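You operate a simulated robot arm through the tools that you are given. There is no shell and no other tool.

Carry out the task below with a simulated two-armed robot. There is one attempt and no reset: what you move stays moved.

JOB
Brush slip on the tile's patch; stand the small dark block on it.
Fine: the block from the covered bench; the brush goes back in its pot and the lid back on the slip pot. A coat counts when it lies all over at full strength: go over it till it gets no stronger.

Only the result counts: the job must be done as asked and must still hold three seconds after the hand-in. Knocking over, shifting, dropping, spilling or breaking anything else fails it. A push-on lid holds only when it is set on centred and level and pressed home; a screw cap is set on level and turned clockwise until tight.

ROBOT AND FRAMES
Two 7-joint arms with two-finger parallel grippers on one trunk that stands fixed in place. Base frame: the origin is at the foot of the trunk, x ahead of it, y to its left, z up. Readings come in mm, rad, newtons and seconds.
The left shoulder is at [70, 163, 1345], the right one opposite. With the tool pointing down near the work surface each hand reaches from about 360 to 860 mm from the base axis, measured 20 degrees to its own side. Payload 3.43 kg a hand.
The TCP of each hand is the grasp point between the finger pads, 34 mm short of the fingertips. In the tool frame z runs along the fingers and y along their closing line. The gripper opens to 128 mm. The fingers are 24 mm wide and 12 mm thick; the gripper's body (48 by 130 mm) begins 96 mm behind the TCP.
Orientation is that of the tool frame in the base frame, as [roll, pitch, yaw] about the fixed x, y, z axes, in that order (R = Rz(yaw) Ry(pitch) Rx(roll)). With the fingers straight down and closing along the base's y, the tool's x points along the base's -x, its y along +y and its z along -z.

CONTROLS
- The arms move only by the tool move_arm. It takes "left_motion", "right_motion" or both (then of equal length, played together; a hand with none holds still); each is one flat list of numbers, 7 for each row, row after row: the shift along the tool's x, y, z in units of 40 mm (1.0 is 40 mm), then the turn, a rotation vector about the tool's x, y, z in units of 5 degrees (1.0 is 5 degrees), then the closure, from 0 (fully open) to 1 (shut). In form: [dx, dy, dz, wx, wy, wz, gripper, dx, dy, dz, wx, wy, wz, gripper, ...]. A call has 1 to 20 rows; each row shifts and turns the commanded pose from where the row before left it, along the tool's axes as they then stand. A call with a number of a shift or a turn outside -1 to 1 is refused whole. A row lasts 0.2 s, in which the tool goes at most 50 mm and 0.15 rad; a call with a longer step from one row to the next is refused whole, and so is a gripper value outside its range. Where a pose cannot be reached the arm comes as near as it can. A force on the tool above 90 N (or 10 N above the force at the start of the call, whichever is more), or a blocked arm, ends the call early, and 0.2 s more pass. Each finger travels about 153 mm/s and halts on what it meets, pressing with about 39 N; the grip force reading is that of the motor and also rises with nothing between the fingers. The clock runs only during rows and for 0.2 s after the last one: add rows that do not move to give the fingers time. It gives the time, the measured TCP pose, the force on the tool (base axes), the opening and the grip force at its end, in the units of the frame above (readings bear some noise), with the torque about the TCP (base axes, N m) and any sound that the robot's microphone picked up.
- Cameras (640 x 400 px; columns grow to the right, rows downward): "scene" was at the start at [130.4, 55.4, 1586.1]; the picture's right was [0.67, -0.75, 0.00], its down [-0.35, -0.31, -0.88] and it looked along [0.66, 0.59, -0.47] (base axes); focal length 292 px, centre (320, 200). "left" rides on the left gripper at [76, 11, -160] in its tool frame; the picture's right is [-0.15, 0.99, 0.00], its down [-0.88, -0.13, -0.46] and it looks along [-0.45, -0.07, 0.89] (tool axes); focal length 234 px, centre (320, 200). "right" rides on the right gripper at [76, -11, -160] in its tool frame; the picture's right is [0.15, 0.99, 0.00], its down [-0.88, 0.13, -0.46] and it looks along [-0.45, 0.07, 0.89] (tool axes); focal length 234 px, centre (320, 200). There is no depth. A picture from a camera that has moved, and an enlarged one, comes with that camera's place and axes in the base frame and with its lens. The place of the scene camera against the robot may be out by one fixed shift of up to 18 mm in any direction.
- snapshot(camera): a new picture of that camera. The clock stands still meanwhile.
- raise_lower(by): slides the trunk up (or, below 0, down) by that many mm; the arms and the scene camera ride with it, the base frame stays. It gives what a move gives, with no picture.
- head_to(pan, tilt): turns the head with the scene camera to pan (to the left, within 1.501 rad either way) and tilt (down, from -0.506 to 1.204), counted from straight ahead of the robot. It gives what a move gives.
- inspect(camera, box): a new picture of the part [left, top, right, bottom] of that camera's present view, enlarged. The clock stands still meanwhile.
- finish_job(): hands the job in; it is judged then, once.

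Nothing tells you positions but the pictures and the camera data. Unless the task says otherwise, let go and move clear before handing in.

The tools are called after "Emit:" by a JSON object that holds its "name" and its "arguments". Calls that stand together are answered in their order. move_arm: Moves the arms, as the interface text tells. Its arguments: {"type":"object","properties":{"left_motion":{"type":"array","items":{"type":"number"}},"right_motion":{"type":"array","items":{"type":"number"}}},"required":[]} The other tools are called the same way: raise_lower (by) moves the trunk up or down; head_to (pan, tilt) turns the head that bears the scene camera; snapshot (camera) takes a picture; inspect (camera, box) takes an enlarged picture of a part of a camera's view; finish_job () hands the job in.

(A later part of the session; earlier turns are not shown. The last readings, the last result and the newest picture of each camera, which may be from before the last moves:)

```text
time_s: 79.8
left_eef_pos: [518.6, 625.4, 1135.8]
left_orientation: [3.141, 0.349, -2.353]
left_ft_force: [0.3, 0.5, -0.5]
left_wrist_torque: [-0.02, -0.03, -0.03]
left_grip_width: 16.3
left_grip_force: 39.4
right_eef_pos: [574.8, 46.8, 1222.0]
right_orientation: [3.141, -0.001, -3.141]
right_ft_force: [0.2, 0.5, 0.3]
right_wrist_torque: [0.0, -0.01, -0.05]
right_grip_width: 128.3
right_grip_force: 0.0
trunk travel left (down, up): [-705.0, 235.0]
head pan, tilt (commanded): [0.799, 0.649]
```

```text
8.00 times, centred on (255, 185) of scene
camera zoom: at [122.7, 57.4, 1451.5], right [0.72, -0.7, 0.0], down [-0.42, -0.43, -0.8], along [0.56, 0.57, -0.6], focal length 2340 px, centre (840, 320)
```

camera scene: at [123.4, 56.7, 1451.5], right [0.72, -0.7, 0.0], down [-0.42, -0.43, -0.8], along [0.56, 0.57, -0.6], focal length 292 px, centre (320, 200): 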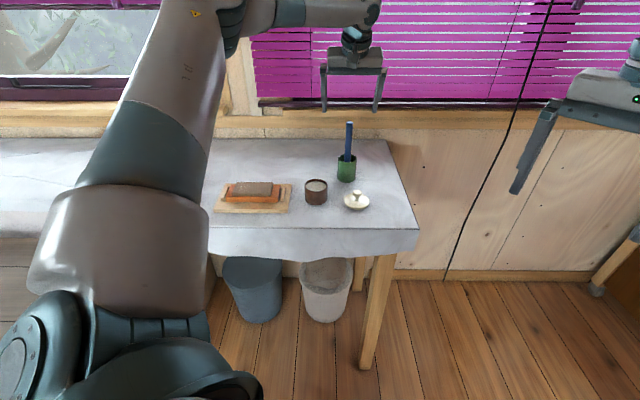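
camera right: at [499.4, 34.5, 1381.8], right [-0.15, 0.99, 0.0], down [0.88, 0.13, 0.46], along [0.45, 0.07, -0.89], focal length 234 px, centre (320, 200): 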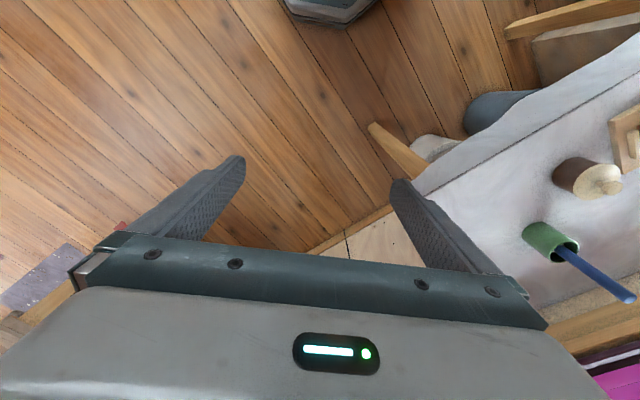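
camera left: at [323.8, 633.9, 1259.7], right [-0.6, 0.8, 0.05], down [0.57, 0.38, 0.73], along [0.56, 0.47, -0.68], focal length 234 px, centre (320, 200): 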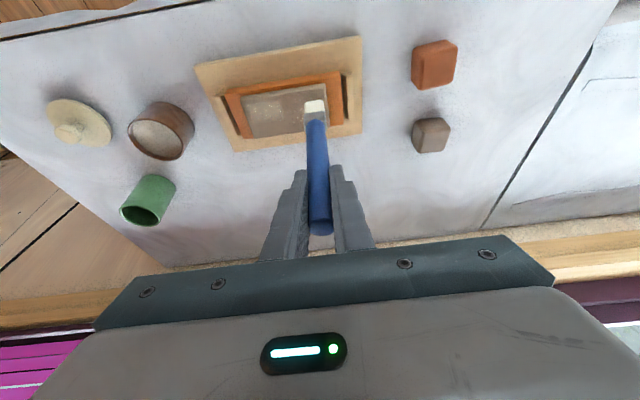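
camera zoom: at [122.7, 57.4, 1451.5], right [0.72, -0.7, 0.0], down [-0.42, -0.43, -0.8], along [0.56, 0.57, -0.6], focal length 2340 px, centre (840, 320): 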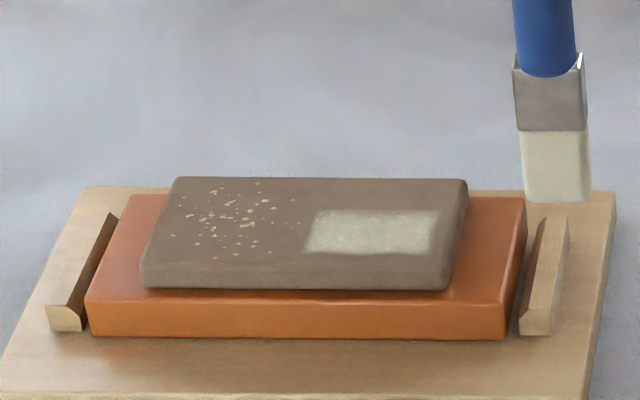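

The coat covers a rectangle of the slab so far; its far side may still be unpainted. I brush two more lines further out over the same part.

Emit:
{"name": "move_arm", "arguments": {"left_motion": [-0.106, 0.6, 0.0385, 0, 0, 0, 1, -0.106, 0.6, 0.0385, 0, 0, 0, 1, 0.0684, 0, 0.188, 0, 0, 0, 1, 0.0684, 0, 0.188, 0, 0, 0, 1, 0, 0.128, 0, 0, 0, 0, 1, 0, 0.128, 0, 0, 0, 0, 1, 0, 0.128, 0, 0, 0, 0, 1, 0, 0.128, 0, 0, 0, 0, 1, 0, 0.128, 0, 0, 0, 0, 1, 0, 0.128, 0, 0, 0, 0, 1, 0, 0.128, 0, 0, 0, 0, 1, 0, 0.128, 0, 0, 0, 0, 1, 0, 0.128, 0, 0, 0, 0, 1, -0.188, 0, 0.0684, 0, 0, 0, 1, 0, -0.19, 0, 0, 0, 0, 1, 0, -0.19, 0, 0, 0, 0, 1, 0, -0.19, 0, 0, 0, 0, 1, 0, -0.19, 0, 0, 0, 0, 1, 0, -0.19, 0, 0, 0, 0, 1, 0, -0.19, 0, 0, 0, 0, 1]}}

Emit:
{"name": "move_arm", "arguments": {"left_motion": [-0.0684, 0, -0.188, 0, 0, 0, 1, -0.0684, 0, -0.188, 0, 0, 0, 1, 0, -0.4, 0, 0, 0, 0, 1, 0, -0.4, 0, 0, 0, 0, 1, 0, -0.3, 0, 0, 0, 0, 1, 0, 0, 0, 0, 0, 0, 1]}}

Emit:
{"name": "inspect", "arguments": {"camera": "left", "box": [310, 40, 470, 140]}}

Emit:
{"name": "inspect", "arguments": {"camera": "scene", "box": [215, 160, 295, 210]}}

```text
time_s: 84.0
left_eef_pos: [497.2, 671.0, 1121.6]
left_orientation: [3.141, 0.348, -2.356]
left_ft_force: [-1.3, 1.3, 5.8]
left_wrist_torque: [0.22, 0.24, 0.01]
left_grip_width: 16.3
left_grip_force: 39.1
right_eef_pos: [574.6, 46.1, 1221.5]
right_orientation: [3.142, -0.002, -3.141]
right_ft_force: [-0.2, 0.6, 0.9]
right_wrist_torque: [0.0, -0.03, 0.02]
right_grip_width: 128.2
right_grip_force: 0.1
trunk travel left (down, up): [-705.0, 235.0]
head pan, tilt (commanded): [0.799, 0.649]
```

```text
time_s: 85.4
left_eef_pos: [527.8, 640.4, 1134.7]
left_orientation: [-3.141, 0.35, -2.357]
left_ft_force: [-0.6, 0.1, 0.4]
left_wrist_torque: [-0.01, -0.01, -0.01]
left_grip_width: 16.0
left_grip_force: 38.7
right_eef_pos: [575.6, 45.9, 1221.3]
right_orientation: [3.141, 0.0, -3.141]
right_ft_force: [0.4, 0.4, -0.1]
right_wrist_torque: [-0.02, -0.03, 0.0]
right_grip_width: 127.9
right_grip_force: 0.1
trunk travel left (down, up): [-705.0, 235.0]
head pan, tilt (commanded): [0.799, 0.649]
```

```text
4.00 times, centred on (390, 90) of left
camera zoom: at [431.4, 560.7, 1260.0], right [-0.6, 0.8, 0.05], down [0.57, 0.38, 0.73], along [0.56, 0.47, -0.68], focal length 937 px, centre (40, 640)
```

zoom: 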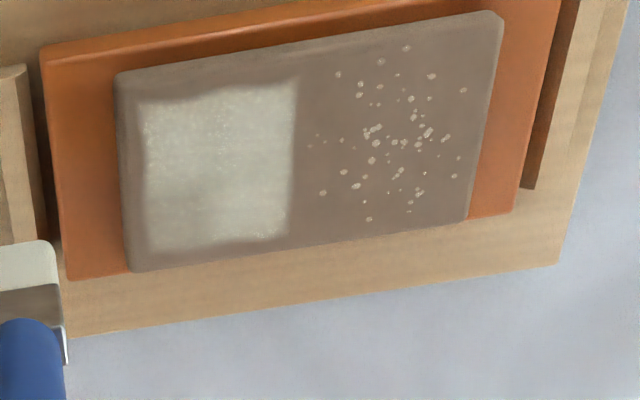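

```text
8.00 times, centred on (255, 185) of scene
camera zoom: at [122.8, 57.3, 1451.5], right [0.72, -0.7, 0.0], down [-0.42, -0.43, -0.8], along [0.56, 0.57, -0.6], focal length 2340 px, centre (840, 320)
```

zoom: 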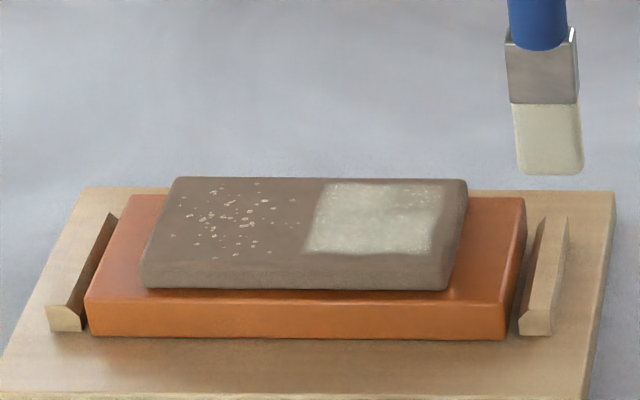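

The coat fills a roughly 44 mm square on the right half of the slab; the bristles look less laden. I return to the pot for more slip.

Emit:
{"name": "move_arm", "arguments": {"left_motion": [-0.0684, 0, -0.188, 0, 0, 0, 1, -0.0684, 0, -0.188, 0, 0, 0, 1, 0, -0.194, 0, 0, 0, 0, 1, 0, -0.194, 0, 0, 0, 0, 1, 0, -0.194, 0, 0, 0, 0, 1, 0, -0.194, 0, 0, 0, 0, 1, 0, -0.194, 0, 0, 0, 0, 1, 0, -0.194, 0, 0, 0, 0, 1, 0, -0.194, 0, 0, 0, 0, 1, 0, -0.194, 0, 0, 0, 0, 1, 0, -0.194, 0, 0, 0, 0, 1, 0, -0.194, 0, 0, 0, 0, 1, 0, -0.194, 0, 0, 0, 0, 1, 0, -0.194, 0, 0, 0, 0, 1, 0, 0, 0, 0, 0, 0, 1]}}

Emit:
{"name": "inspect", "arguments": {"camera": "left", "box": [260, 40, 380, 150]}}

Emit:
{"name": "inspect", "arguments": {"camera": "scene", "box": [290, 120, 350, 220]}}

```text
time_s: 88.6
left_eef_pos: [594.2, 574.8, 1152.1]
left_orientation: [-3.14, 0.35, -2.352]
left_ft_force: [0.3, 0.5, -0.7]
left_wrist_torque: [-0.02, -0.01, 0.03]
left_grip_width: 16.2
left_grip_force: 38.8
right_eef_pos: [574.1, 45.0, 1221.0]
right_orientation: [-3.14, 0.0, 3.141]
right_ft_force: [-0.7, -1.4, -0.4]
right_wrist_torque: [0.04, 0.0, 0.01]
right_grip_width: 127.9
right_grip_force: 0.1
trunk travel left (down, up): [-705.0, 235.0]
head pan, tilt (commanded): [0.799, 0.649]
```

```text
3.64 times, centred on (320, 95) of left
camera zoom: at [497.5, 494.7, 1275.9], right [-0.6, 0.8, 0.05], down [0.57, 0.38, 0.73], along [0.56, 0.47, -0.68], focal length 852 px, centre (320, 582)
```

zoom: 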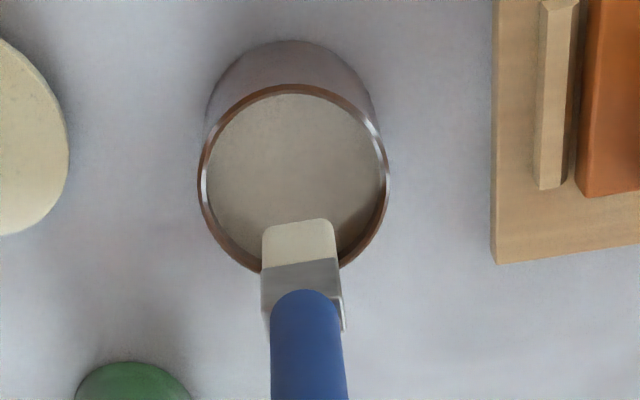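

```text
4.00 times, centred on (320, 170) of scene
camera zoom: at [122.6, 57.2, 1451.5], right [0.72, -0.7, 0.0], down [-0.42, -0.43, -0.8], along [0.56, 0.57, -0.6], focal length 1170 px, centre (320, 320)
```

zoom: 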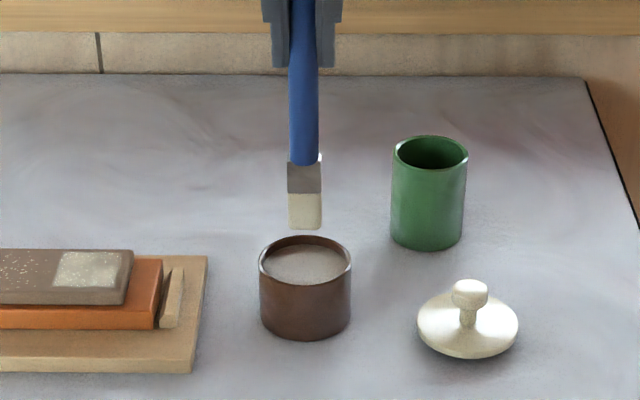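

The brush hangs over the slip as before. I dip it again lightly and lift out.

Emit:
{"name": "move_arm", "arguments": {"left_motion": [0.0428, 0, 0.1175, 0, 0, 0, 1, 0.0428, 0, 0.1175, 0, 0, 0, 1, 0.0428, 0, 0.1175, 0, 0, 0, 1, 0.0428, 0, 0.1175, 0, 0, 0, 1, 0.0428, 0, 0.1175, 0, 0, 0, 1, 0.0428, 0, 0.1175, 0, 0, 0, 1, 0.0428, 0, 0.1175, 0, 0, 0, 1, 0.0428, 0, 0.1175, 0, 0, 0, 1, 0, 0, 0, 0, 0, 0, 1, 0, 0, 0, 0, 0, 0, 1]}}

Emit:
{"name": "move_arm", "arguments": {"left_motion": [-0.0428, 0, -0.1175, 0, 0, 0, 1, -0.0428, 0, -0.1175, 0, 0, 0, 1, -0.0428, 0, -0.1175, 0, 0, 0, 1, -0.0428, 0, -0.1175, 0, 0, 0, 1, -0.0428, 0, -0.1175, 0, 0, 0, 1, -0.0428, 0, -0.1175, 0, 0, 0, 1, -0.0428, 0, -0.1175, 0, 0, 0, 1, -0.0428, 0, -0.1175, 0, 0, 0, 1, 0, 0, 0, 0, 0, 0, 1]}}

Emit:
{"name": "inspect", "arguments": {"camera": "scene", "box": [290, 120, 350, 220]}}

```text
time_s: 90.8
left_eef_pos: [592.8, 574.0, 1112.1]
left_orientation: [3.141, 0.349, -2.357]
left_ft_force: [-0.9, -0.7, 1.7]
left_wrist_torque: [0.0, 0.07, 0.05]
left_grip_width: 16.5
left_grip_force: 39.2
right_eef_pos: [574.2, 46.1, 1221.3]
right_orientation: [3.141, 0.0, 3.141]
right_ft_force: [1.1, 0.9, -0.4]
right_wrist_torque: [0.0, 0.01, 0.04]
right_grip_width: 127.9
right_grip_force: 0.1
trunk travel left (down, up): [-705.0, 235.0]
head pan, tilt (commanded): [0.799, 0.649]
```

```text
time_s: 92.8
left_eef_pos: [594.0, 574.2, 1152.1]
left_orientation: [3.141, 0.348, -2.356]
left_ft_force: [0.4, -0.6, -1.2]
left_wrist_torque: [-0.02, -0.02, 0.0]
left_grip_width: 16.3
left_grip_force: 38.7
right_eef_pos: [575.4, 44.0, 1221.4]
right_orientation: [3.14, 0.001, -3.14]
right_ft_force: [-0.2, -0.4, -1.3]
right_wrist_torque: [0.0, 0.0, -0.02]
right_grip_width: 127.9
right_grip_force: 0.1
trunk travel left (down, up): [-705.0, 235.0]
head pan, tilt (commanded): [0.799, 0.649]
```

```text
4.00 times, centred on (320, 170) of scene
camera zoom: at [122.9, 57.0, 1451.5], right [0.72, -0.7, 0.0], down [-0.42, -0.43, -0.8], along [0.56, 0.57, -0.6], focal length 1170 px, centre (320, 320)
```

zoom: 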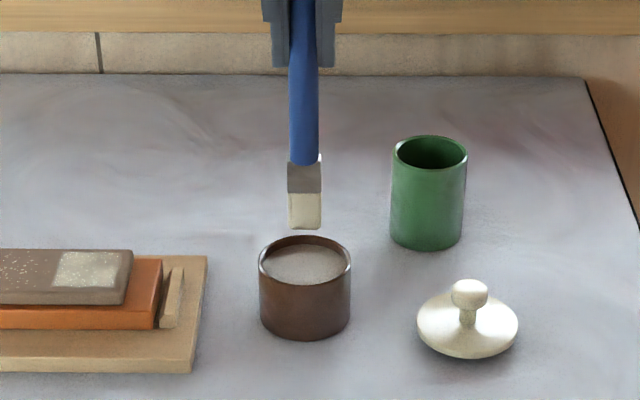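

Emit:
{"name": "inspect", "arguments": {"camera": "right", "box": [580, 120, 640, 220]}}

```text
4.00 times, centred on (610, 170) of right
camera zoom: at [499.8, 34.7, 1381.5], right [-0.15, 0.99, 0.0], down [0.88, 0.13, 0.46], along [0.45, 0.07, -0.89], focal length 937 px, centre (-840, 320)
```

zoom: 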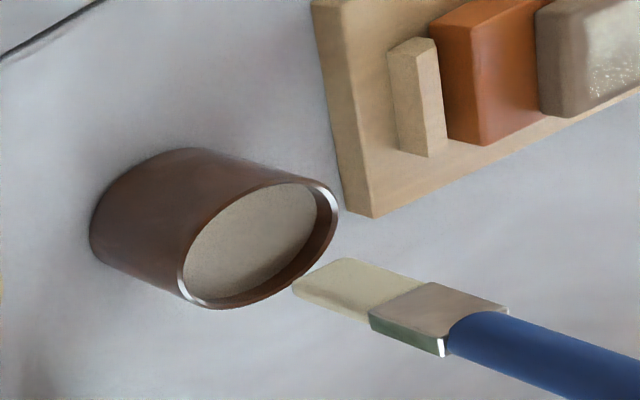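

The bristles are laden again. I go back over the patch for another full raster.

Emit:
{"name": "move_arm", "arguments": {"left_motion": [0.0315, 0.1915, -0.01145, 0, 0, 0, 1, 0.0315, 0.1915, -0.01145, 0, 0, 0, 1, 0.0315, 0.1915, -0.01145, 0, 0, 0, 1, 0.0315, 0.1915, -0.01145, 0, 0, 0, 1, 0.0315, 0.1915, -0.01145, 0, 0, 0, 1, 0.0315, 0.1915, -0.01145, 0, 0, 0, 1, 0.0315, 0.1915, -0.01145, 0, 0, 0, 1, 0.0315, 0.1915, -0.01145, 0, 0, 0, 1, 0.0315, 0.1915, -0.01145, 0, 0, 0, 1, 0.0315, 0.1915, -0.01145, 0, 0, 0, 1, 0.0315, 0.1915, -0.01145, 0, 0, 0, 1, 0.0315, 0.1915, -0.01145, 0, 0, 0, 1, 0.0315, 0.1915, -0.01145, 0, 0, 0, 1, 0.0315, 0.1915, -0.01145, 0, 0, 0, 1, 0.0315, 0.1915, -0.01145, 0, 0, 0, 1, 0.0315, 0.1915, -0.01145, 0, 0, 0, 1, 0.0315, 0.1915, -0.01145, 0, 0, 0, 1, 0.0315, 0.1915, -0.01145, 0, 0, 0, 1]}}

Emit:
{"name": "move_arm", "arguments": {"left_motion": [0.0684, 0, 0.188, 0, 0, 0, 1, 0.0684, 0, 0.188, 0, 0, 0, 1, 0.0684, 0, 0.188, 0, 0, 0, 1, 0.0684, 0, 0.188, 0, 0, 0, 1, 0, 0.2, 0, 0, 0, 0, 1, 0, 0.2, 0, 0, 0, 0, 1, 0, 0.2, 0, 0, 0, 0, 1, 0, 0.2, 0, 0, 0, 0, 1, 0, 0.2, 0, 0, 0, 0, 1, -0.188, 0, 0.0684, 0, 0, 0, 1, 0, -0.2, 0, 0, 0, 0, 1, 0, -0.2, 0, 0, 0, 0, 1, 0, -0.2, 0, 0, 0, 0, 1, 0, -0.2, 0, 0, 0, 0, 1, 0, -0.2, 0, 0, 0, 0, 1, -0.188, 0, 0.0684, 0, 0, 0, 1, 0, 0.2, 0, 0, 0, 0, 1, 0, 0.2, 0, 0, 0, 0, 1, 0, 0.2, 0, 0, 0, 0, 1, 0, 0.2, 0, 0, 0, 0, 1]}}

Emit:
{"name": "move_arm", "arguments": {"left_motion": [0, 0.2, 0, 0, 0, 0, 1, -0.188, 0, 0.0684, 0, 0, 0, 1, 0, -0.2, 0, 0, 0, 0, 1, 0, -0.2, 0, 0, 0, 0, 1, 0, -0.2, 0, 0, 0, 0, 1, 0, -0.2, 0, 0, 0, 0, 1, 0, -0.2, 0, 0, 0, 0, 1, -0.188, 0, 0.0684, 0, 0, 0, 1, 0, 0.2, 0, 0, 0, 0, 1, 0, 0.2, 0, 0, 0, 0, 1, 0, 0.2, 0, 0, 0, 0, 1, 0, 0.2, 0, 0, 0, 0, 1, 0, 0.2, 0, 0, 0, 0, 1, 0, -0.2, 0, 0, 0, 0, 1, 0, -0.2, 0, 0, 0, 0, 1, 0, -0.2, 0, 0, 0, 0, 1, 0, -0.2, 0, 0, 0, 0, 1, 0, -0.2, 0, 0, 0, 0, 1]}}

Emit:
{"name": "move_arm", "arguments": {"left_motion": [-0.0684, 0, -0.188, 0, 0, 0, 1, -0.0684, 0, -0.188, 0, 0, 0, 1, 0, -0.4, 0, 0, 0, 0, 1, 0, -0.4, 0, 0, 0, 0, 1, 0, -0.4, 0, 0, 0, 0, 1, 0, 0, 0, 0, 0, 0, 1]}}

Emit:
{"name": "inspect", "arguments": {"camera": "left", "box": [310, 40, 470, 140]}}

Emit:
{"name": "inspect", "arguments": {"camera": "scene", "box": [215, 160, 295, 210]}}

```text
time_s: 96.6
left_eef_pos: [478.1, 655.2, 1152.6]
left_orientation: [3.141, 0.349, -2.355]
left_ft_force: [-0.2, -0.7, -0.7]
left_wrist_torque: [0.05, -0.03, -0.02]
left_grip_width: 16.2
left_grip_force: 39.0
right_eef_pos: [574.8, 46.6, 1221.8]
right_orientation: [-3.141, 0.0, -3.141]
right_ft_force: [0.6, 0.0, 0.4]
right_wrist_torque: [0.01, -0.04, 0.01]
right_grip_width: 127.9
right_grip_force: 0.1
trunk travel left (down, up): [-705.0, 235.0]
head pan, tilt (commanded): [0.799, 0.649]
```

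```text
time_s: 100.8
left_eef_pos: [466.9, 689.0, 1120.7]
left_orientation: [-3.141, 0.349, -2.357]
left_ft_force: [-0.2, 0.2, -0.1]
left_wrist_torque: [-0.03, 0.02, 0.01]
left_grip_width: 16.2
left_grip_force: 39.2
right_eef_pos: [573.9, 46.0, 1221.9]
right_orientation: [-3.141, 0.001, 3.141]
right_ft_force: [0.2, -0.1, -0.2]
right_wrist_torque: [0.0, -0.02, 0.0]
right_grip_width: 128.1
right_grip_force: 0.0
trunk travel left (down, up): [-705.0, 235.0]
head pan, tilt (commanded): [0.799, 0.649]
```

```text
time_s: 104.6
left_eef_pos: [502.3, 679.0, 1121.1]
left_orientation: [-3.141, 0.35, -2.356]
left_ft_force: [-0.8, 0.5, 1.4]
left_wrist_torque: [0.07, -0.01, 0.03]
left_grip_width: 16.2
left_grip_force: 38.6
right_eef_pos: [576.1, 45.2, 1222.0]
right_orientation: [3.141, 0.002, -3.141]
right_ft_force: [-0.4, 0.0, 0.2]
right_wrist_torque: [0.0, 0.0, -0.03]
right_grip_width: 127.9
right_grip_force: 0.0
trunk travel left (down, up): [-705.0, 235.0]
head pan, tilt (commanded): [0.799, 0.649]
```

```text
time_s: 106.0
left_eef_pos: [535.2, 643.6, 1136.5]
left_orientation: [3.141, 0.348, -2.357]
left_ft_force: [0.1, -0.2, -0.6]
left_wrist_torque: [0.03, -0.01, -0.02]
left_grip_width: 16.4
left_grip_force: 38.9
right_eef_pos: [574.7, 46.3, 1221.2]
right_orientation: [3.141, -0.001, 3.141]
right_ft_force: [0.1, -0.4, -1.0]
right_wrist_torque: [-0.01, 0.02, -0.04]
right_grip_width: 128.3
right_grip_force: 0.1
trunk travel left (down, up): [-705.0, 235.0]
head pan, tilt (commanded): [0.799, 0.649]
```

```text
4.00 times, centred on (390, 90) of left
camera zoom: at [438.4, 563.0, 1260.5], right [-0.6, 0.8, 0.05], down [0.57, 0.38, 0.73], along [0.56, 0.47, -0.68], focal length 937 px, centre (40, 640)
```

zoom: 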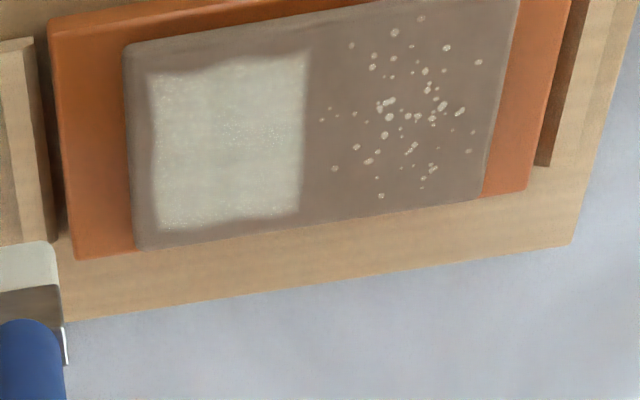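

```text
8.00 times, centred on (255, 185) of scene
camera zoom: at [122.7, 57.3, 1451.5], right [0.72, -0.7, 0.0], down [-0.42, -0.43, -0.8], along [0.56, 0.57, -0.6], focal length 2340 px, centre (840, 320)
```

zoom: 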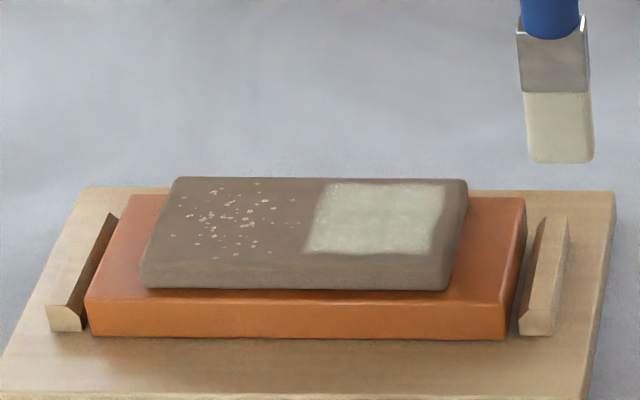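

The coat is more even now. I dip again, slightly firmer, to go over it once more with a little more pressure.

Emit:
{"name": "move_arm", "arguments": {"left_motion": [-0.0684, 0, -0.188, 0, 0, 0, 1, -0.0684, 0, -0.188, 0, 0, 0, 1, 0.0131, -0.188, -0.0048, 0, 0, 0, 1, 0.0131, -0.188, -0.0048, 0, 0, 0, 1, 0.0131, -0.188, -0.0048, 0, 0, 0, 1, 0.0131, -0.188, -0.0048, 0, 0, 0, 1, 0.0131, -0.188, -0.0048, 0, 0, 0, 1, 0.0131, -0.188, -0.0048, 0, 0, 0, 1, 0.0131, -0.188, -0.0048, 0, 0, 0, 1, 0.0131, -0.188, -0.0048, 0, 0, 0, 1, 0.0131, -0.188, -0.0048, 0, 0, 0, 1, 0.0131, -0.188, -0.0048, 0, 0, 0, 1, 0.0131, -0.188, -0.0048, 0, 0, 0, 1, 0.0131, -0.188, -0.0048, 0, 0, 0, 1, 0, 0, 0, 0, 0, 0, 1]}}

Emit:
{"name": "inspect", "arguments": {"camera": "left", "box": [260, 40, 380, 150]}}

Emit:
{"name": "move_arm", "arguments": {"left_motion": [0.0599, 0, 0.1645, 0, 0, 0, 1, 0.0599, 0, 0.1645, 0, 0, 0, 1, 0.0599, 0, 0.1645, 0, 0, 0, 1, 0.0599, 0, 0.1645, 0, 0, 0, 1, 0.0599, 0, 0.1645, 0, 0, 0, 1, 0.0599, 0, 0.1645, 0, 0, 0, 1, 0.0171, 0, 0.047, 0, 0, 0, 1, 0, 0, 0, 0, 0, 0, 1]}}

Emit:
{"name": "move_arm", "arguments": {"left_motion": [-0.0171, 0, -0.047, 0, 0, 0, 1, -0.0599, 0, -0.1645, 0, 0, 0, 1, -0.0599, 0, -0.1645, 0, 0, 0, 1, -0.0599, 0, -0.1645, 0, 0, 0, 1, -0.0599, 0, -0.1645, 0, 0, 0, 1, -0.0599, 0, -0.1645, 0, 0, 0, 1, -0.0599, 0, -0.1645, 0, 0, 0, 1]}}

Emit:
{"name": "inspect", "arguments": {"camera": "scene", "box": [290, 120, 350, 220]}}

```text
time_s: 109.2
left_eef_pos: [592.9, 575.2, 1153.1]
left_orientation: [-3.141, 0.352, -2.354]
left_ft_force: [0.5, 0.7, -0.1]
left_wrist_torque: [-0.01, 0.0, 0.01]
left_grip_width: 16.3
left_grip_force: 39.4
right_eef_pos: [574.5, 45.2, 1221.7]
right_orientation: [3.141, 0.001, 3.141]
right_ft_force: [-0.2, 0.1, 0.5]
right_wrist_torque: [0.01, 0.0, 0.0]
right_grip_width: 128.1
right_grip_force: 0.0
trunk travel left (down, up): [-705.0, 235.0]
head pan, tilt (commanded): [0.799, 0.649]
```

```text
3.64 times, centred on (320, 95) of left
camera zoom: at [497.3, 495.3, 1276.7], right [-0.6, 0.8, 0.05], down [0.57, 0.38, 0.73], along [0.56, 0.47, -0.68], focal length 852 px, centre (320, 582)
```

zoom: 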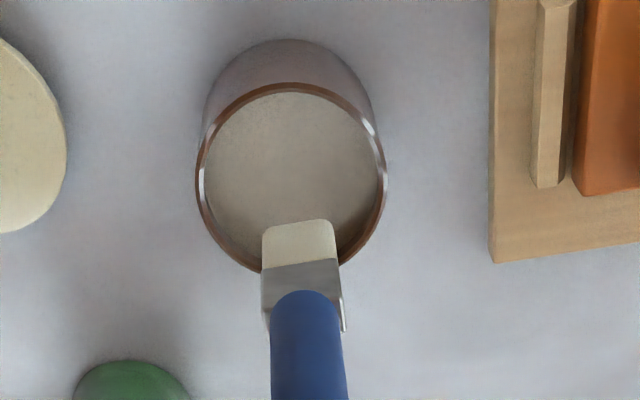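

```text
time_s: 111.0
left_eef_pos: [592.4, 575.0, 1112.6]
left_orientation: [-3.137, 0.356, -2.353]
left_ft_force: [3.0, 4.0, 21.8]
left_wrist_torque: [0.54, -0.35, 0.0]
left_grip_width: 16.2
left_grip_force: 38.9
right_eef_pos: [574.5, 43.9, 1224.3]
right_orientation: [3.139, 0.002, 3.141]
right_ft_force: [0.2, -0.1, 0.3]
right_wrist_torque: [-0.02, 0.02, -0.03]
right_grip_width: 127.9
right_grip_force: 0.1
trunk travel left (down, up): [-705.0, 235.0]
head pan, tilt (commanded): [0.799, 0.649]
```

```text
time_s: 112.6
left_eef_pos: [593.3, 575.5, 1152.4]
left_orientation: [-3.141, 0.35, -2.355]
left_ft_force: [0.1, 0.2, -1.0]
left_wrist_torque: [0.01, 0.0, -0.05]
left_grip_width: 16.3
left_grip_force: 39.1
right_eef_pos: [576.3, 45.5, 1221.6]
right_orientation: [-3.14, -0.001, -3.141]
right_ft_force: [1.4, -0.5, 0.8]
right_wrist_torque: [0.0, 0.0, 0.01]
right_grip_width: 128.0
right_grip_force: 0.1
trunk travel left (down, up): [-705.0, 235.0]
head pan, tilt (commanded): [0.799, 0.649]
```

```text
4.00 times, centred on (320, 170) of scene
camera zoom: at [122.9, 56.8, 1451.5], right [0.72, -0.7, 0.0], down [-0.42, -0.43, -0.8], along [0.56, 0.57, -0.6], focal length 1170 px, centre (320, 320)
```

zoom: 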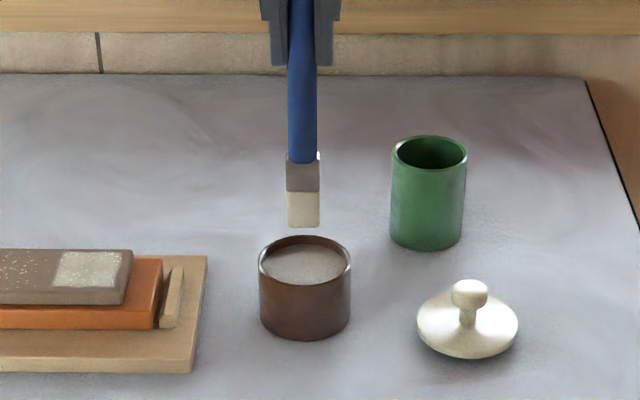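

I return to the patch and go over it with fuller, slightly firmer strokes, from edge to edge.

Emit:
{"name": "move_arm", "arguments": {"left_motion": [0.0346, 0.184, -0.0126, 0, 0, 0, 1, 0.0346, 0.184, -0.0126, 0, 0, 0, 1, 0.0346, 0.184, -0.0126, 0, 0, 0, 1, 0.0346, 0.184, -0.0126, 0, 0, 0, 1, 0.0346, 0.184, -0.0126, 0, 0, 0, 1, 0.0346, 0.184, -0.0126, 0, 0, 0, 1, 0.0346, 0.184, -0.0126, 0, 0, 0, 1, 0.0346, 0.184, -0.0126, 0, 0, 0, 1, 0.0346, 0.184, -0.0126, 0, 0, 0, 1, 0.0346, 0.184, -0.0126, 0, 0, 0, 1, 0.0346, 0.184, -0.0126, 0, 0, 0, 1, 0.0346, 0.184, -0.0126, 0, 0, 0, 1, 0.0346, 0.184, -0.0126, 0, 0, 0, 1, 0.0346, 0.184, -0.0126, 0, 0, 0, 1, 0.0346, 0.184, -0.0126, 0, 0, 0, 1, 0.0346, 0.184, -0.0126, 0, 0, 0, 1, 0.0346, 0.184, -0.0126, 0, 0, 0, 1, 0.0346, 0.184, -0.0126, 0, 0, 0, 1]}}

Emit:
{"name": "move_arm", "arguments": {"left_motion": [0.0599, 0, 0.1645, 0, 0, 0, 1, 0.0599, 0, 0.1645, 0, 0, 0, 1, 0.0599, 0, 0.1645, 0, 0, 0, 1, 0.0599, 0, 0.1645, 0, 0, 0, 1, 0.0599, 0, 0.1645, 0, 0, 0, 1, 0, 0, 0, 0, 0, 0, 1]}}

Emit:
{"name": "inspect", "arguments": {"camera": "scene", "box": [215, 160, 295, 210]}}

```text
time_s: 116.4
left_eef_pos: [481.0, 650.7, 1153.6]
left_orientation: [3.141, 0.349, -2.356]
left_ft_force: [-0.8, -0.2, 0.3]
left_wrist_torque: [-0.03, -0.01, 0.0]
left_grip_width: 16.2
left_grip_force: 39.2
right_eef_pos: [576.0, 46.0, 1222.7]
right_orientation: [3.142, -0.001, 3.141]
right_ft_force: [0.7, -0.9, -0.6]
right_wrist_torque: [-0.01, 0.0, 0.05]
right_grip_width: 128.4
right_grip_force: 0.0
trunk travel left (down, up): [-705.0, 235.0]
head pan, tilt (commanded): [0.799, 0.649]
```

```text
time_s: 117.8
left_eef_pos: [481.1, 649.8, 1119.3]
left_orientation: [-3.139, 0.354, -2.353]
left_ft_force: [1.0, 2.6, 16.3]
left_wrist_torque: [0.45, -0.13, 0.02]
left_grip_width: 15.9
left_grip_force: 39.4
right_eef_pos: [574.7, 44.3, 1223.0]
right_orientation: [3.139, -0.001, 3.14]
right_ft_force: [-0.6, -1.5, 0.3]
right_wrist_torque: [0.01, 0.01, 0.0]
right_grip_width: 128.1
right_grip_force: 0.0
trunk travel left (down, up): [-705.0, 235.0]
head pan, tilt (commanded): [0.799, 0.649]
```

```text
8.00 times, centred on (255, 185) of scene
camera zoom: at [121.5, 55.4, 1452.0], right [0.72, -0.7, 0.0], down [-0.42, -0.43, -0.8], along [0.56, 0.57, -0.6], focal length 2340 px, centre (840, 320)
```

zoom: 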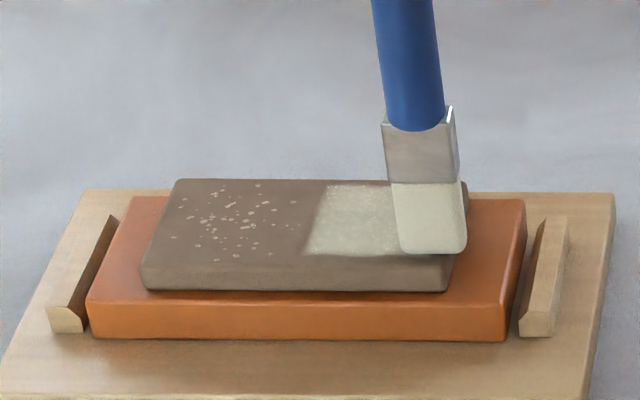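

Contact is good (16 N). I ease off 1 mm and make the raster strokes.

Emit:
{"name": "move_arm", "arguments": {"left_motion": [-0.0086, 0, -0.0235, 0, 0, 0, 1, 0, 0.2, 0, 0, 0, 0, 1, 0, 0.2, 0, 0, 0, 0, 1, 0, 0.2, 0, 0, 0, 0, 1, 0, 0.2, 0, 0, 0, 0, 1, 0, 0.2, 0, 0, 0, 0, 1, 0, 0.2, 0, 0, 0, 0, 1, -0.2, 0, 0.0729, 0, 0, 0, 1, 0, -0.2, 0, 0, 0, 0, 1, 0, -0.2, 0, 0, 0, 0, 1, 0, -0.2, 0, 0, 0, 0, 1, 0, -0.2, 0, 0, 0, 0, 1, 0, -0.2, 0, 0, 0, 0, 1, 0, -0.1, 0, 0, 0, 0, 1, -0.2, 0, 0.0729, 0, 0, 0, 1]}}

Emit:
{"name": "move_arm", "arguments": {"left_motion": [0, 0.2, 0, 0, 0, 0, 1, 0, 0.2, 0, 0, 0, 0, 1, 0, 0.2, 0, 0, 0, 0, 1, 0, 0.2, 0, 0, 0, 0, 1, 0, 0.2, 0, 0, 0, 0, 1, 0, 0.1, 0, 0, 0, 0, 1, -0.2, 0, 0.0729, 0, 0, 0, 1, 0, -0.2, 0, 0, 0, 0, 1, 0, -0.2, 0, 0, 0, 0, 1, 0, -0.2, 0, 0, 0, 0, 1, 0, -0.2, 0, 0, 0, 0, 1, 0, -0.2, 0, 0, 0, 0, 1, 0, -0.1, 0, 0, 0, 0, 1, -0.2, 0, 0.0729, 0, 0, 0, 1, 0, 0.2, 0, 0, 0, 0, 1, 0, 0.2, 0, 0, 0, 0, 1, 0, 0.2, 0, 0, 0, 0, 1, 0, 0.2, 0, 0, 0, 0, 1, 0, 0.2, 0, 0, 0, 0, 1, 0, 0.1, 0, 0, 0, 0, 1]}}

Emit:
{"name": "inspect", "arguments": {"camera": "scene", "box": [215, 160, 295, 210]}}

Emit:
{"name": "inspect", "arguments": {"camera": "left", "box": [240, 40, 400, 140]}}

```text
time_s: 121.0
left_eef_pos: [488.9, 661.7, 1120.1]
left_orientation: [-3.141, 0.351, -2.357]
left_ft_force: [-4.4, -4.1, 14.5]
left_wrist_torque: [-0.64, 0.74, 0.04]
left_grip_width: 16.2
left_grip_force: 39.0
right_eef_pos: [574.7, 42.3, 1222.4]
right_orientation: [3.139, 0.001, 3.141]
right_ft_force: [-1.1, 0.2, -0.6]
right_wrist_torque: [0.06, 0.01, 0.0]
right_grip_width: 127.6
right_grip_force: 0.0
trunk travel left (down, up): [-705.0, 235.0]
head pan, tilt (commanded): [0.799, 0.649]
```

```text
time_s: 125.2
left_eef_pos: [469.6, 707.1, 1120.0]
left_orientation: [-3.14, 0.351, -2.356]
left_ft_force: [1.6, -3.2, 9.8]
left_wrist_torque: [-0.48, -0.31, 0.0]
left_grip_width: 16.4
left_grip_force: 38.8
right_eef_pos: [575.5, 42.7, 1222.4]
right_orientation: [3.14, 0.0, 3.141]
right_ft_force: [0.6, 0.4, -0.4]
right_wrist_torque: [-0.02, -0.01, 0.01]
right_grip_width: 127.8
right_grip_force: 0.1
trunk travel left (down, up): [-705.0, 235.0]
head pan, tilt (commanded): [0.799, 0.649]
```

```text
8.00 times, centred on (255, 185) of scene
camera zoom: at [122.4, 54.7, 1451.7], right [0.72, -0.7, 0.0], down [-0.42, -0.43, -0.8], along [0.56, 0.57, -0.6], focal length 2340 px, centre (840, 320)
```

zoom: 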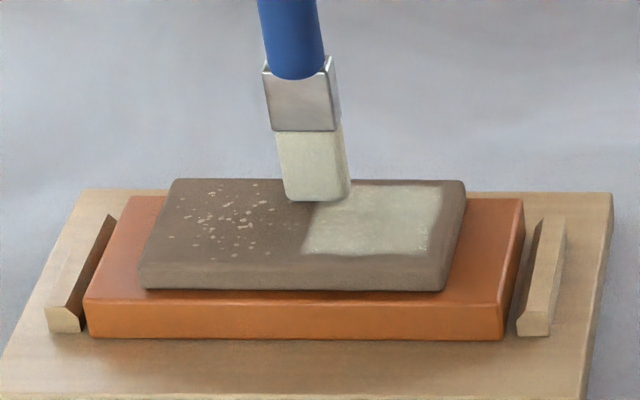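

```text
4.00 times, centred on (320, 90) of left
camera zoom: at [373.8, 626.6, 1243.9], right [-0.6, 0.8, 0.05], down [0.57, 0.38, 0.73], along [0.56, 0.47, -0.68], focal length 937 px, centre (320, 640)
```

zoom: 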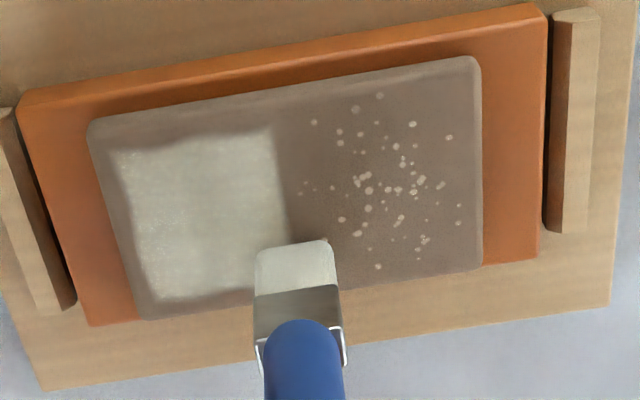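

The coat now looks smooth and even. I go over it again in reverse to see whether it gets any stronger.

Emit:
{"name": "move_arm", "arguments": {"left_motion": [0, -0.2, 0, 0, 0, 0, 1, 0, -0.2, 0, 0, 0, 0, 1, 0, -0.2, 0, 0, 0, 0, 1, 0, -0.2, 0, 0, 0, 0, 1, 0, -0.2, 0, 0, 0, 0, 1, 0, -0.1, 0, 0, 0, 0, 1, 0.2, 0, -0.0729, 0, 0, 0, 1, 0, 0.2, 0, 0, 0, 0, 1, 0, 0.2, 0, 0, 0, 0, 1, 0, 0.2, 0, 0, 0, 0, 1, 0, 0.2, 0, 0, 0, 0, 1, 0, 0.2, 0, 0, 0, 0, 1, 0, 0.1, 0, 0, 0, 0, 1, 0.2, 0, -0.0729, 0, 0, 0, 1, 0, -0.2, 0, 0, 0, 0, 1, 0, -0.2, 0, 0, 0, 0, 1, 0, -0.2, 0, 0, 0, 0, 1, 0, -0.2, 0, 0, 0, 0, 1, 0, -0.2, 0, 0, 0, 0, 1, 0, -0.1, 0, 0, 0, 0, 1]}}

Emit:
{"name": "move_arm", "arguments": {"left_motion": [0.2, 0, -0.0729, 0, 0, 0, 1, 0, 0.2, 0, 0, 0, 0, 1, 0, 0.2, 0, 0, 0, 0, 1, 0, 0.2, 0, 0, 0, 0, 1, 0, 0.2, 0, 0, 0, 0, 1, 0, 0.2, 0, 0, 0, 0, 1, 0, 0.1, 0, 0, 0, 0, 1, 0.2, 0, -0.0729, 0, 0, 0, 1, 0, -0.2, 0, 0, 0, 0, 1, 0, -0.2, 0, 0, 0, 0, 1, 0, -0.2, 0, 0, 0, 0, 1, 0, -0.2, 0, 0, 0, 0, 1, 0, -0.2, 0, 0, 0, 0, 1, 0, -0.1, 0, 0, 0, 0, 1]}}

Emit:
{"name": "move_arm", "arguments": {"left_motion": [-0.0684, 0, -0.188, 0, 0, 0, 1, -0.0684, 0, -0.188, 0, 0, 0, 1, 0, -0.4, 0, 0, 0, 0, 1, 0, -0.4, 0, 0, 0, 0, 1, 0, -0.4, 0, 0, 0, 0, 1, 0, 0, 0, 0, 0, 0, 1]}}

Emit:
{"name": "inspect", "arguments": {"camera": "left", "box": [310, 40, 470, 140]}}

Emit:
{"name": "inspect", "arguments": {"camera": "scene", "box": [215, 160, 295, 210]}}

```text
time_s: 129.4
left_eef_pos: [489.9, 663.4, 1119.0]
left_orientation: [3.142, 0.352, -2.355]
left_ft_force: [-3.3, 1.5, 11.4]
left_wrist_torque: [0.33, 0.45, 0.0]
left_grip_width: 16.2
left_grip_force: 38.9
right_eef_pos: [574.5, 45.0, 1222.7]
right_orientation: [-3.141, 0.002, 3.14]
right_ft_force: [-0.4, 0.0, -0.1]
right_wrist_torque: [0.0, -0.03, 0.0]
right_grip_width: 128.1
right_grip_force: 0.0
trunk travel left (down, up): [-705.0, 235.0]
head pan, tilt (commanded): [0.799, 0.649]
```

```text
time_s: 132.4
left_eef_pos: [476.3, 652.3, 1119.1]
left_orientation: [-3.141, 0.352, -2.357]
left_ft_force: [-3.5, 2.9, 10.6]
left_wrist_torque: [0.41, 0.53, 0.02]
left_grip_width: 16.0
left_grip_force: 38.5
right_eef_pos: [573.9, 44.2, 1221.5]
right_orientation: [3.141, 0.0, 3.14]
right_ft_force: [-0.7, 0.0, 0.7]
right_wrist_torque: [-0.01, -0.01, -0.04]
right_grip_width: 127.9
right_grip_force: 0.1
trunk travel left (down, up): [-705.0, 235.0]
head pan, tilt (commanded): [0.799, 0.649]
```

```text
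time_s: 133.8
left_eef_pos: [512.2, 619.4, 1134.4]
left_orientation: [-3.141, 0.348, -2.356]
left_ft_force: [0.5, -0.2, -0.4]
left_wrist_torque: [-0.01, 0.03, 0.0]
left_grip_width: 16.6
left_grip_force: 39.1
right_eef_pos: [575.0, 46.6, 1221.3]
right_orientation: [-3.141, 0.002, -3.141]
right_ft_force: [-0.5, 0.2, -0.1]
right_wrist_torque: [0.02, 0.04, 0.02]
right_grip_width: 128.1
right_grip_force: 0.1
trunk travel left (down, up): [-705.0, 235.0]
head pan, tilt (commanded): [0.799, 0.649]
```

```text
4.00 times, centred on (390, 90) of left
camera zoom: at [415.9, 539.1, 1258.4], right [-0.6, 0.8, 0.05], down [0.57, 0.38, 0.73], along [0.56, 0.47, -0.68], focal length 937 px, centre (40, 640)
```

zoom: 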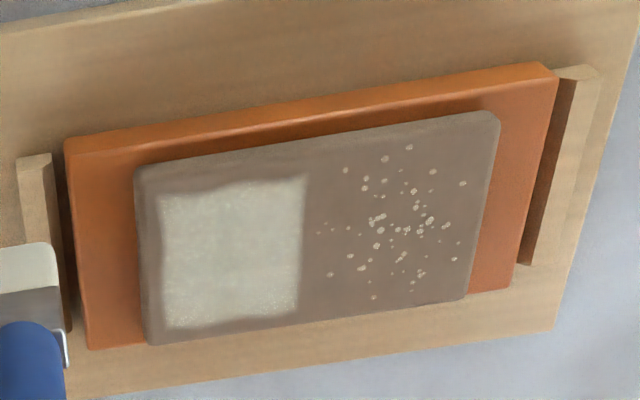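

```text
8.00 times, centred on (255, 185) of scene
camera zoom: at [122.7, 57.4, 1451.5], right [0.72, -0.7, 0.0], down [-0.42, -0.43, -0.8], along [0.56, 0.57, -0.6], focal length 2340 px, centre (840, 320)
```

zoom: 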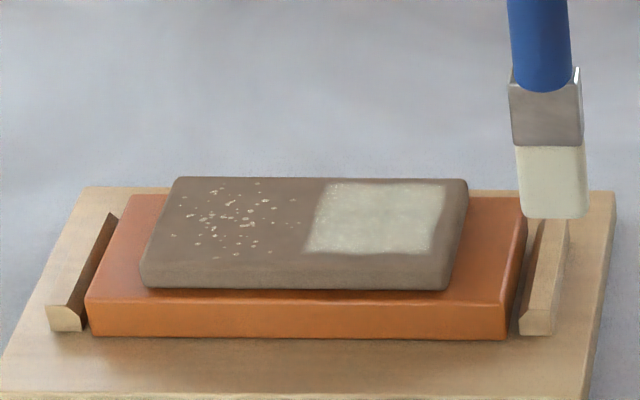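

I zoom tightly to record the present strength before one more coat for comparison.

Emit:
{"name": "inspect", "arguments": {"camera": "left", "box": [345, 75, 400, 125]}}

Emit:
{"name": "inspect", "arguments": {"camera": "scene", "box": [248, 178, 278, 198]}}

```text
8.00 times, centred on (372, 100) of left
camera zoom: at [415.9, 539.1, 1258.4], right [-0.6, 0.8, 0.05], down [0.57, 0.38, 0.73], along [0.56, 0.47, -0.68], focal length 1873 px, centre (-100, 1000)
```

zoom: 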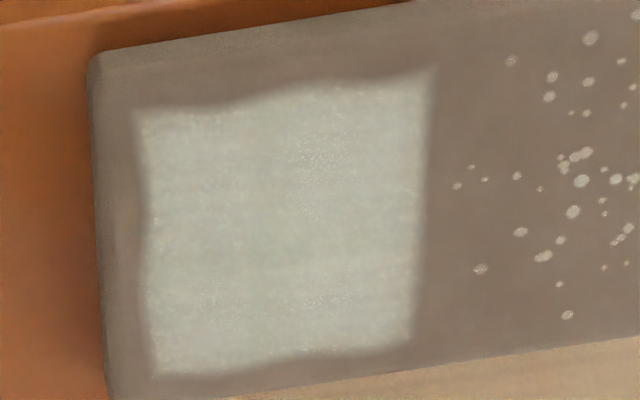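

```text
16.00 times, centred on (263, 188) of scene
camera zoom: at [122.7, 57.4, 1451.5], right [0.72, -0.7, 0.0], down [-0.42, -0.43, -0.8], along [0.56, 0.57, -0.6], focal length 4680 px, centre (1232, 392)
```

zoom: 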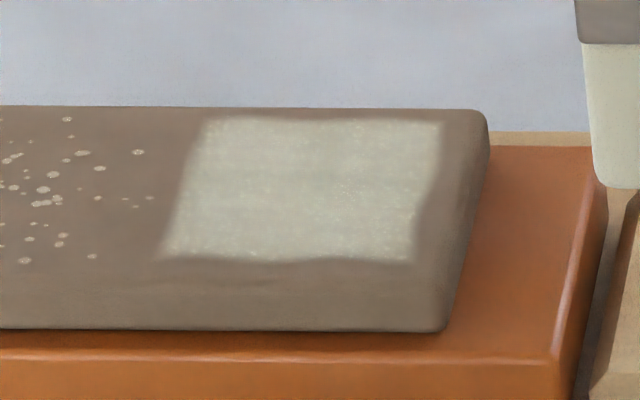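

The coat looks even all over. I dip once more and repeat the raster to make sure it gets no stronger.

Emit:
{"name": "move_arm", "arguments": {"left_motion": [-0.0684, 0, -0.188, 0, 0, 0, 1, -0.0684, 0, -0.188, 0, 0, 0, 1, -0.0519, -0.185, 0.0189, 0, 0, 0, 1, -0.0519, -0.185, 0.0189, 0, 0, 0, 1, -0.0519, -0.185, 0.0189, 0, 0, 0, 1, -0.0519, -0.185, 0.0189, 0, 0, 0, 1, -0.0519, -0.185, 0.0189, 0, 0, 0, 1, -0.0519, -0.185, 0.0189, 0, 0, 0, 1, -0.0519, -0.185, 0.0189, 0, 0, 0, 1, -0.0519, -0.185, 0.0189, 0, 0, 0, 1, -0.0519, -0.185, 0.0189, 0, 0, 0, 1, -0.0519, -0.185, 0.0189, 0, 0, 0, 1, -0.0519, -0.185, 0.0189, 0, 0, 0, 1, -0.0519, -0.185, 0.0189, 0, 0, 0, 1, 0, 0, 0, 0, 0, 0, 1]}}

Emit:
{"name": "inspect", "arguments": {"camera": "left", "box": [260, 40, 380, 150]}}

Emit:
{"name": "inspect", "arguments": {"camera": "scene", "box": [290, 100, 350, 220]}}

```text
time_s: 137.0
left_eef_pos: [593.1, 576.5, 1149.6]
left_orientation: [-3.141, 0.349, -2.357]
left_ft_force: [-0.4, 0.4, 0.6]
left_wrist_torque: [0.01, -0.01, 0.01]
left_grip_width: 16.4
left_grip_force: 38.3
right_eef_pos: [575.5, 46.7, 1221.4]
right_orientation: [3.141, -0.001, 3.14]
right_ft_force: [-0.4, 0.2, -0.2]
right_wrist_torque: [0.02, 0.01, -0.02]
right_grip_width: 127.9
right_grip_force: 0.1
trunk travel left (down, up): [-705.0, 235.0]
head pan, tilt (commanded): [0.799, 0.649]
```

```text
3.64 times, centred on (320, 95) of left
camera zoom: at [497.0, 495.8, 1274.1], right [-0.6, 0.8, 0.05], down [0.57, 0.38, 0.73], along [0.56, 0.47, -0.68], focal length 852 px, centre (320, 582)
```

zoom: 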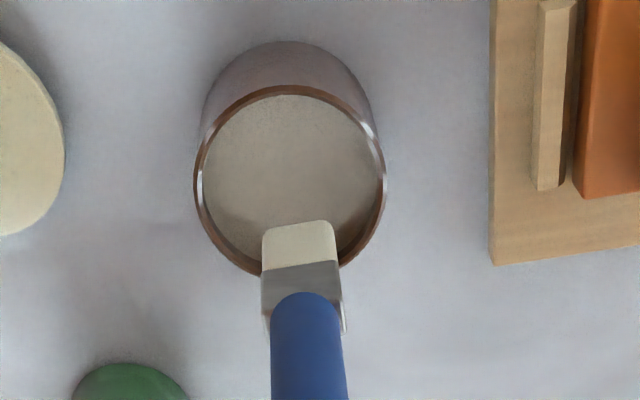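

```text
3.33 times, centred on (320, 160) of scene
camera zoom: at [122.6, 57.1, 1451.5], right [0.72, -0.7, 0.0], down [-0.42, -0.43, -0.8], along [0.56, 0.57, -0.6], focal length 975 px, centre (320, 333)
```

zoom: 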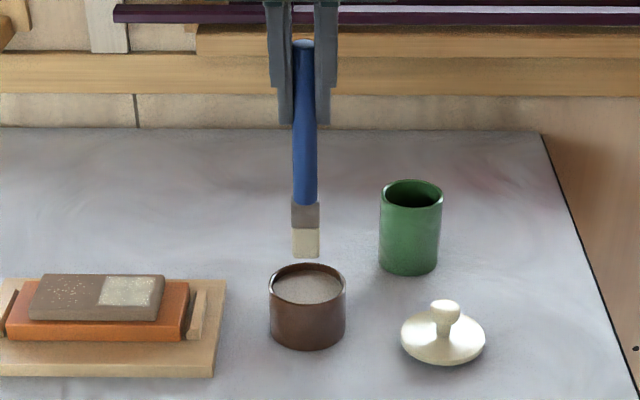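

Emit:
{"name": "move_arm", "arguments": {"left_motion": [0.0584, 0, 0.1605, 0, 0, 0, 1, 0.0584, 0, 0.1605, 0, 0, 0, 1, 0.0584, 0, 0.1605, 0, 0, 0, 1, 0.0584, 0, 0.1605, 0, 0, 0, 1, 0.0584, 0, 0.1605, 0, 0, 0, 1, 0.0584, 0, 0.1605, 0, 0, 0, 1, 0, 0, 0, 0, 0, 0, 1]}}

Emit:
{"name": "move_arm", "arguments": {"left_motion": [-0.0584, 0, -0.1605, 0, 0, 0, 1, -0.0584, 0, -0.1605, 0, 0, 0, 1, -0.0584, 0, -0.1605, 0, 0, 0, 1, -0.0584, 0, -0.1605, 0, 0, 0, 1, -0.0584, 0, -0.1605, 0, 0, 0, 1, -0.0584, 0, -0.1605, 0, 0, 0, 1]}}

Emit:
{"name": "move_arm", "arguments": {"left_motion": [0.0397, 0.184, -0.01444, 0, 0, 0, 1, 0.0397, 0.184, -0.01444, 0, 0, 0, 1, 0.0397, 0.184, -0.01444, 0, 0, 0, 1, 0.0397, 0.184, -0.01444, 0, 0, 0, 1, 0.0397, 0.184, -0.01444, 0, 0, 0, 1, 0.0397, 0.184, -0.01444, 0, 0, 0, 1, 0.0397, 0.184, -0.01444, 0, 0, 0, 1, 0.0397, 0.184, -0.01444, 0, 0, 0, 1, 0.0397, 0.184, -0.01444, 0, 0, 0, 1, 0.0397, 0.184, -0.01444, 0, 0, 0, 1, 0.0397, 0.184, -0.01444, 0, 0, 0, 1, 0.0397, 0.184, -0.01444, 0, 0, 0, 1, 0.0397, 0.184, -0.01444, 0, 0, 0, 1, 0.0397, 0.184, -0.01444, 0, 0, 0, 1, 0.0397, 0.184, -0.01444, 0, 0, 0, 1, 0.0397, 0.184, -0.01444, 0, 0, 0, 1, 0.0397, 0.184, -0.01444, 0, 0, 0, 1, 0.0397, 0.184, -0.01444, 0, 0, 0, 1]}}

Emit:
{"name": "inspect", "arguments": {"camera": "left", "box": [240, 40, 400, 140]}}

```text
time_s: 138.6
left_eef_pos: [594.0, 575.5, 1110.4]
left_orientation: [-3.139, 0.352, -2.354]
left_ft_force: [-0.8, 1.1, 12.2]
left_wrist_torque: [0.22, 0.09, -0.01]
left_grip_width: 16.3
left_grip_force: 38.2
right_eef_pos: [573.0, 45.1, 1222.4]
right_orientation: [3.142, 0.001, -3.141]
right_ft_force: [0.0, 0.0, 0.7]
right_wrist_torque: [-0.01, 0.0, 0.0]
right_grip_width: 128.0
right_grip_force: 0.1
trunk travel left (down, up): [-705.0, 235.0]
head pan, tilt (commanded): [0.799, 0.649]
```

```text
time_s: 140.0
left_eef_pos: [593.3, 577.2, 1149.1]
left_orientation: [-3.14, 0.35, -2.355]
left_ft_force: [-0.2, -1.4, -0.9]
left_wrist_torque: [0.01, 0.0, -0.02]
left_grip_width: 16.4
left_grip_force: 38.6
right_eef_pos: [574.4, 46.1, 1221.4]
right_orientation: [3.141, -0.001, 3.141]
right_ft_force: [-0.3, -0.9, 0.0]
right_wrist_torque: [0.04, -0.01, 0.0]
right_grip_width: 128.1
right_grip_force: 0.0
trunk travel left (down, up): [-705.0, 235.0]
head pan, tilt (commanded): [0.799, 0.649]
```

```text
time_s: 143.8
left_eef_pos: [477.2, 647.7, 1149.7]
left_orientation: [3.141, 0.349, -2.357]
left_ft_force: [-0.4, -1.0, -0.6]
left_wrist_torque: [0.02, -0.03, -0.01]
left_grip_width: 16.3
left_grip_force: 38.5
right_eef_pos: [576.2, 45.9, 1222.1]
right_orientation: [3.14, 0.0, -3.141]
right_ft_force: [-0.7, 0.3, -0.4]
right_wrist_torque: [-0.03, -0.03, -0.01]
right_grip_width: 128.0
right_grip_force: 0.1
trunk travel left (down, up): [-705.0, 235.0]
head pan, tilt (commanded): [0.799, 0.649]
```

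```text
4.00 times, centred on (320, 90) of left
camera zoom: at [380.9, 568.0, 1273.7], right [-0.6, 0.8, 0.05], down [0.57, 0.38, 0.73], along [0.56, 0.47, -0.68], focal length 937 px, centre (320, 640)
```

zoom: 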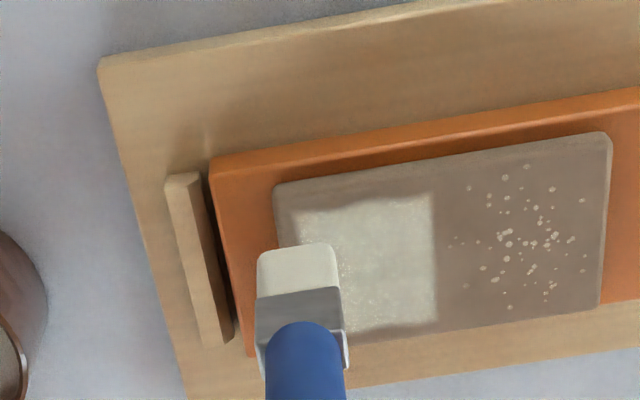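

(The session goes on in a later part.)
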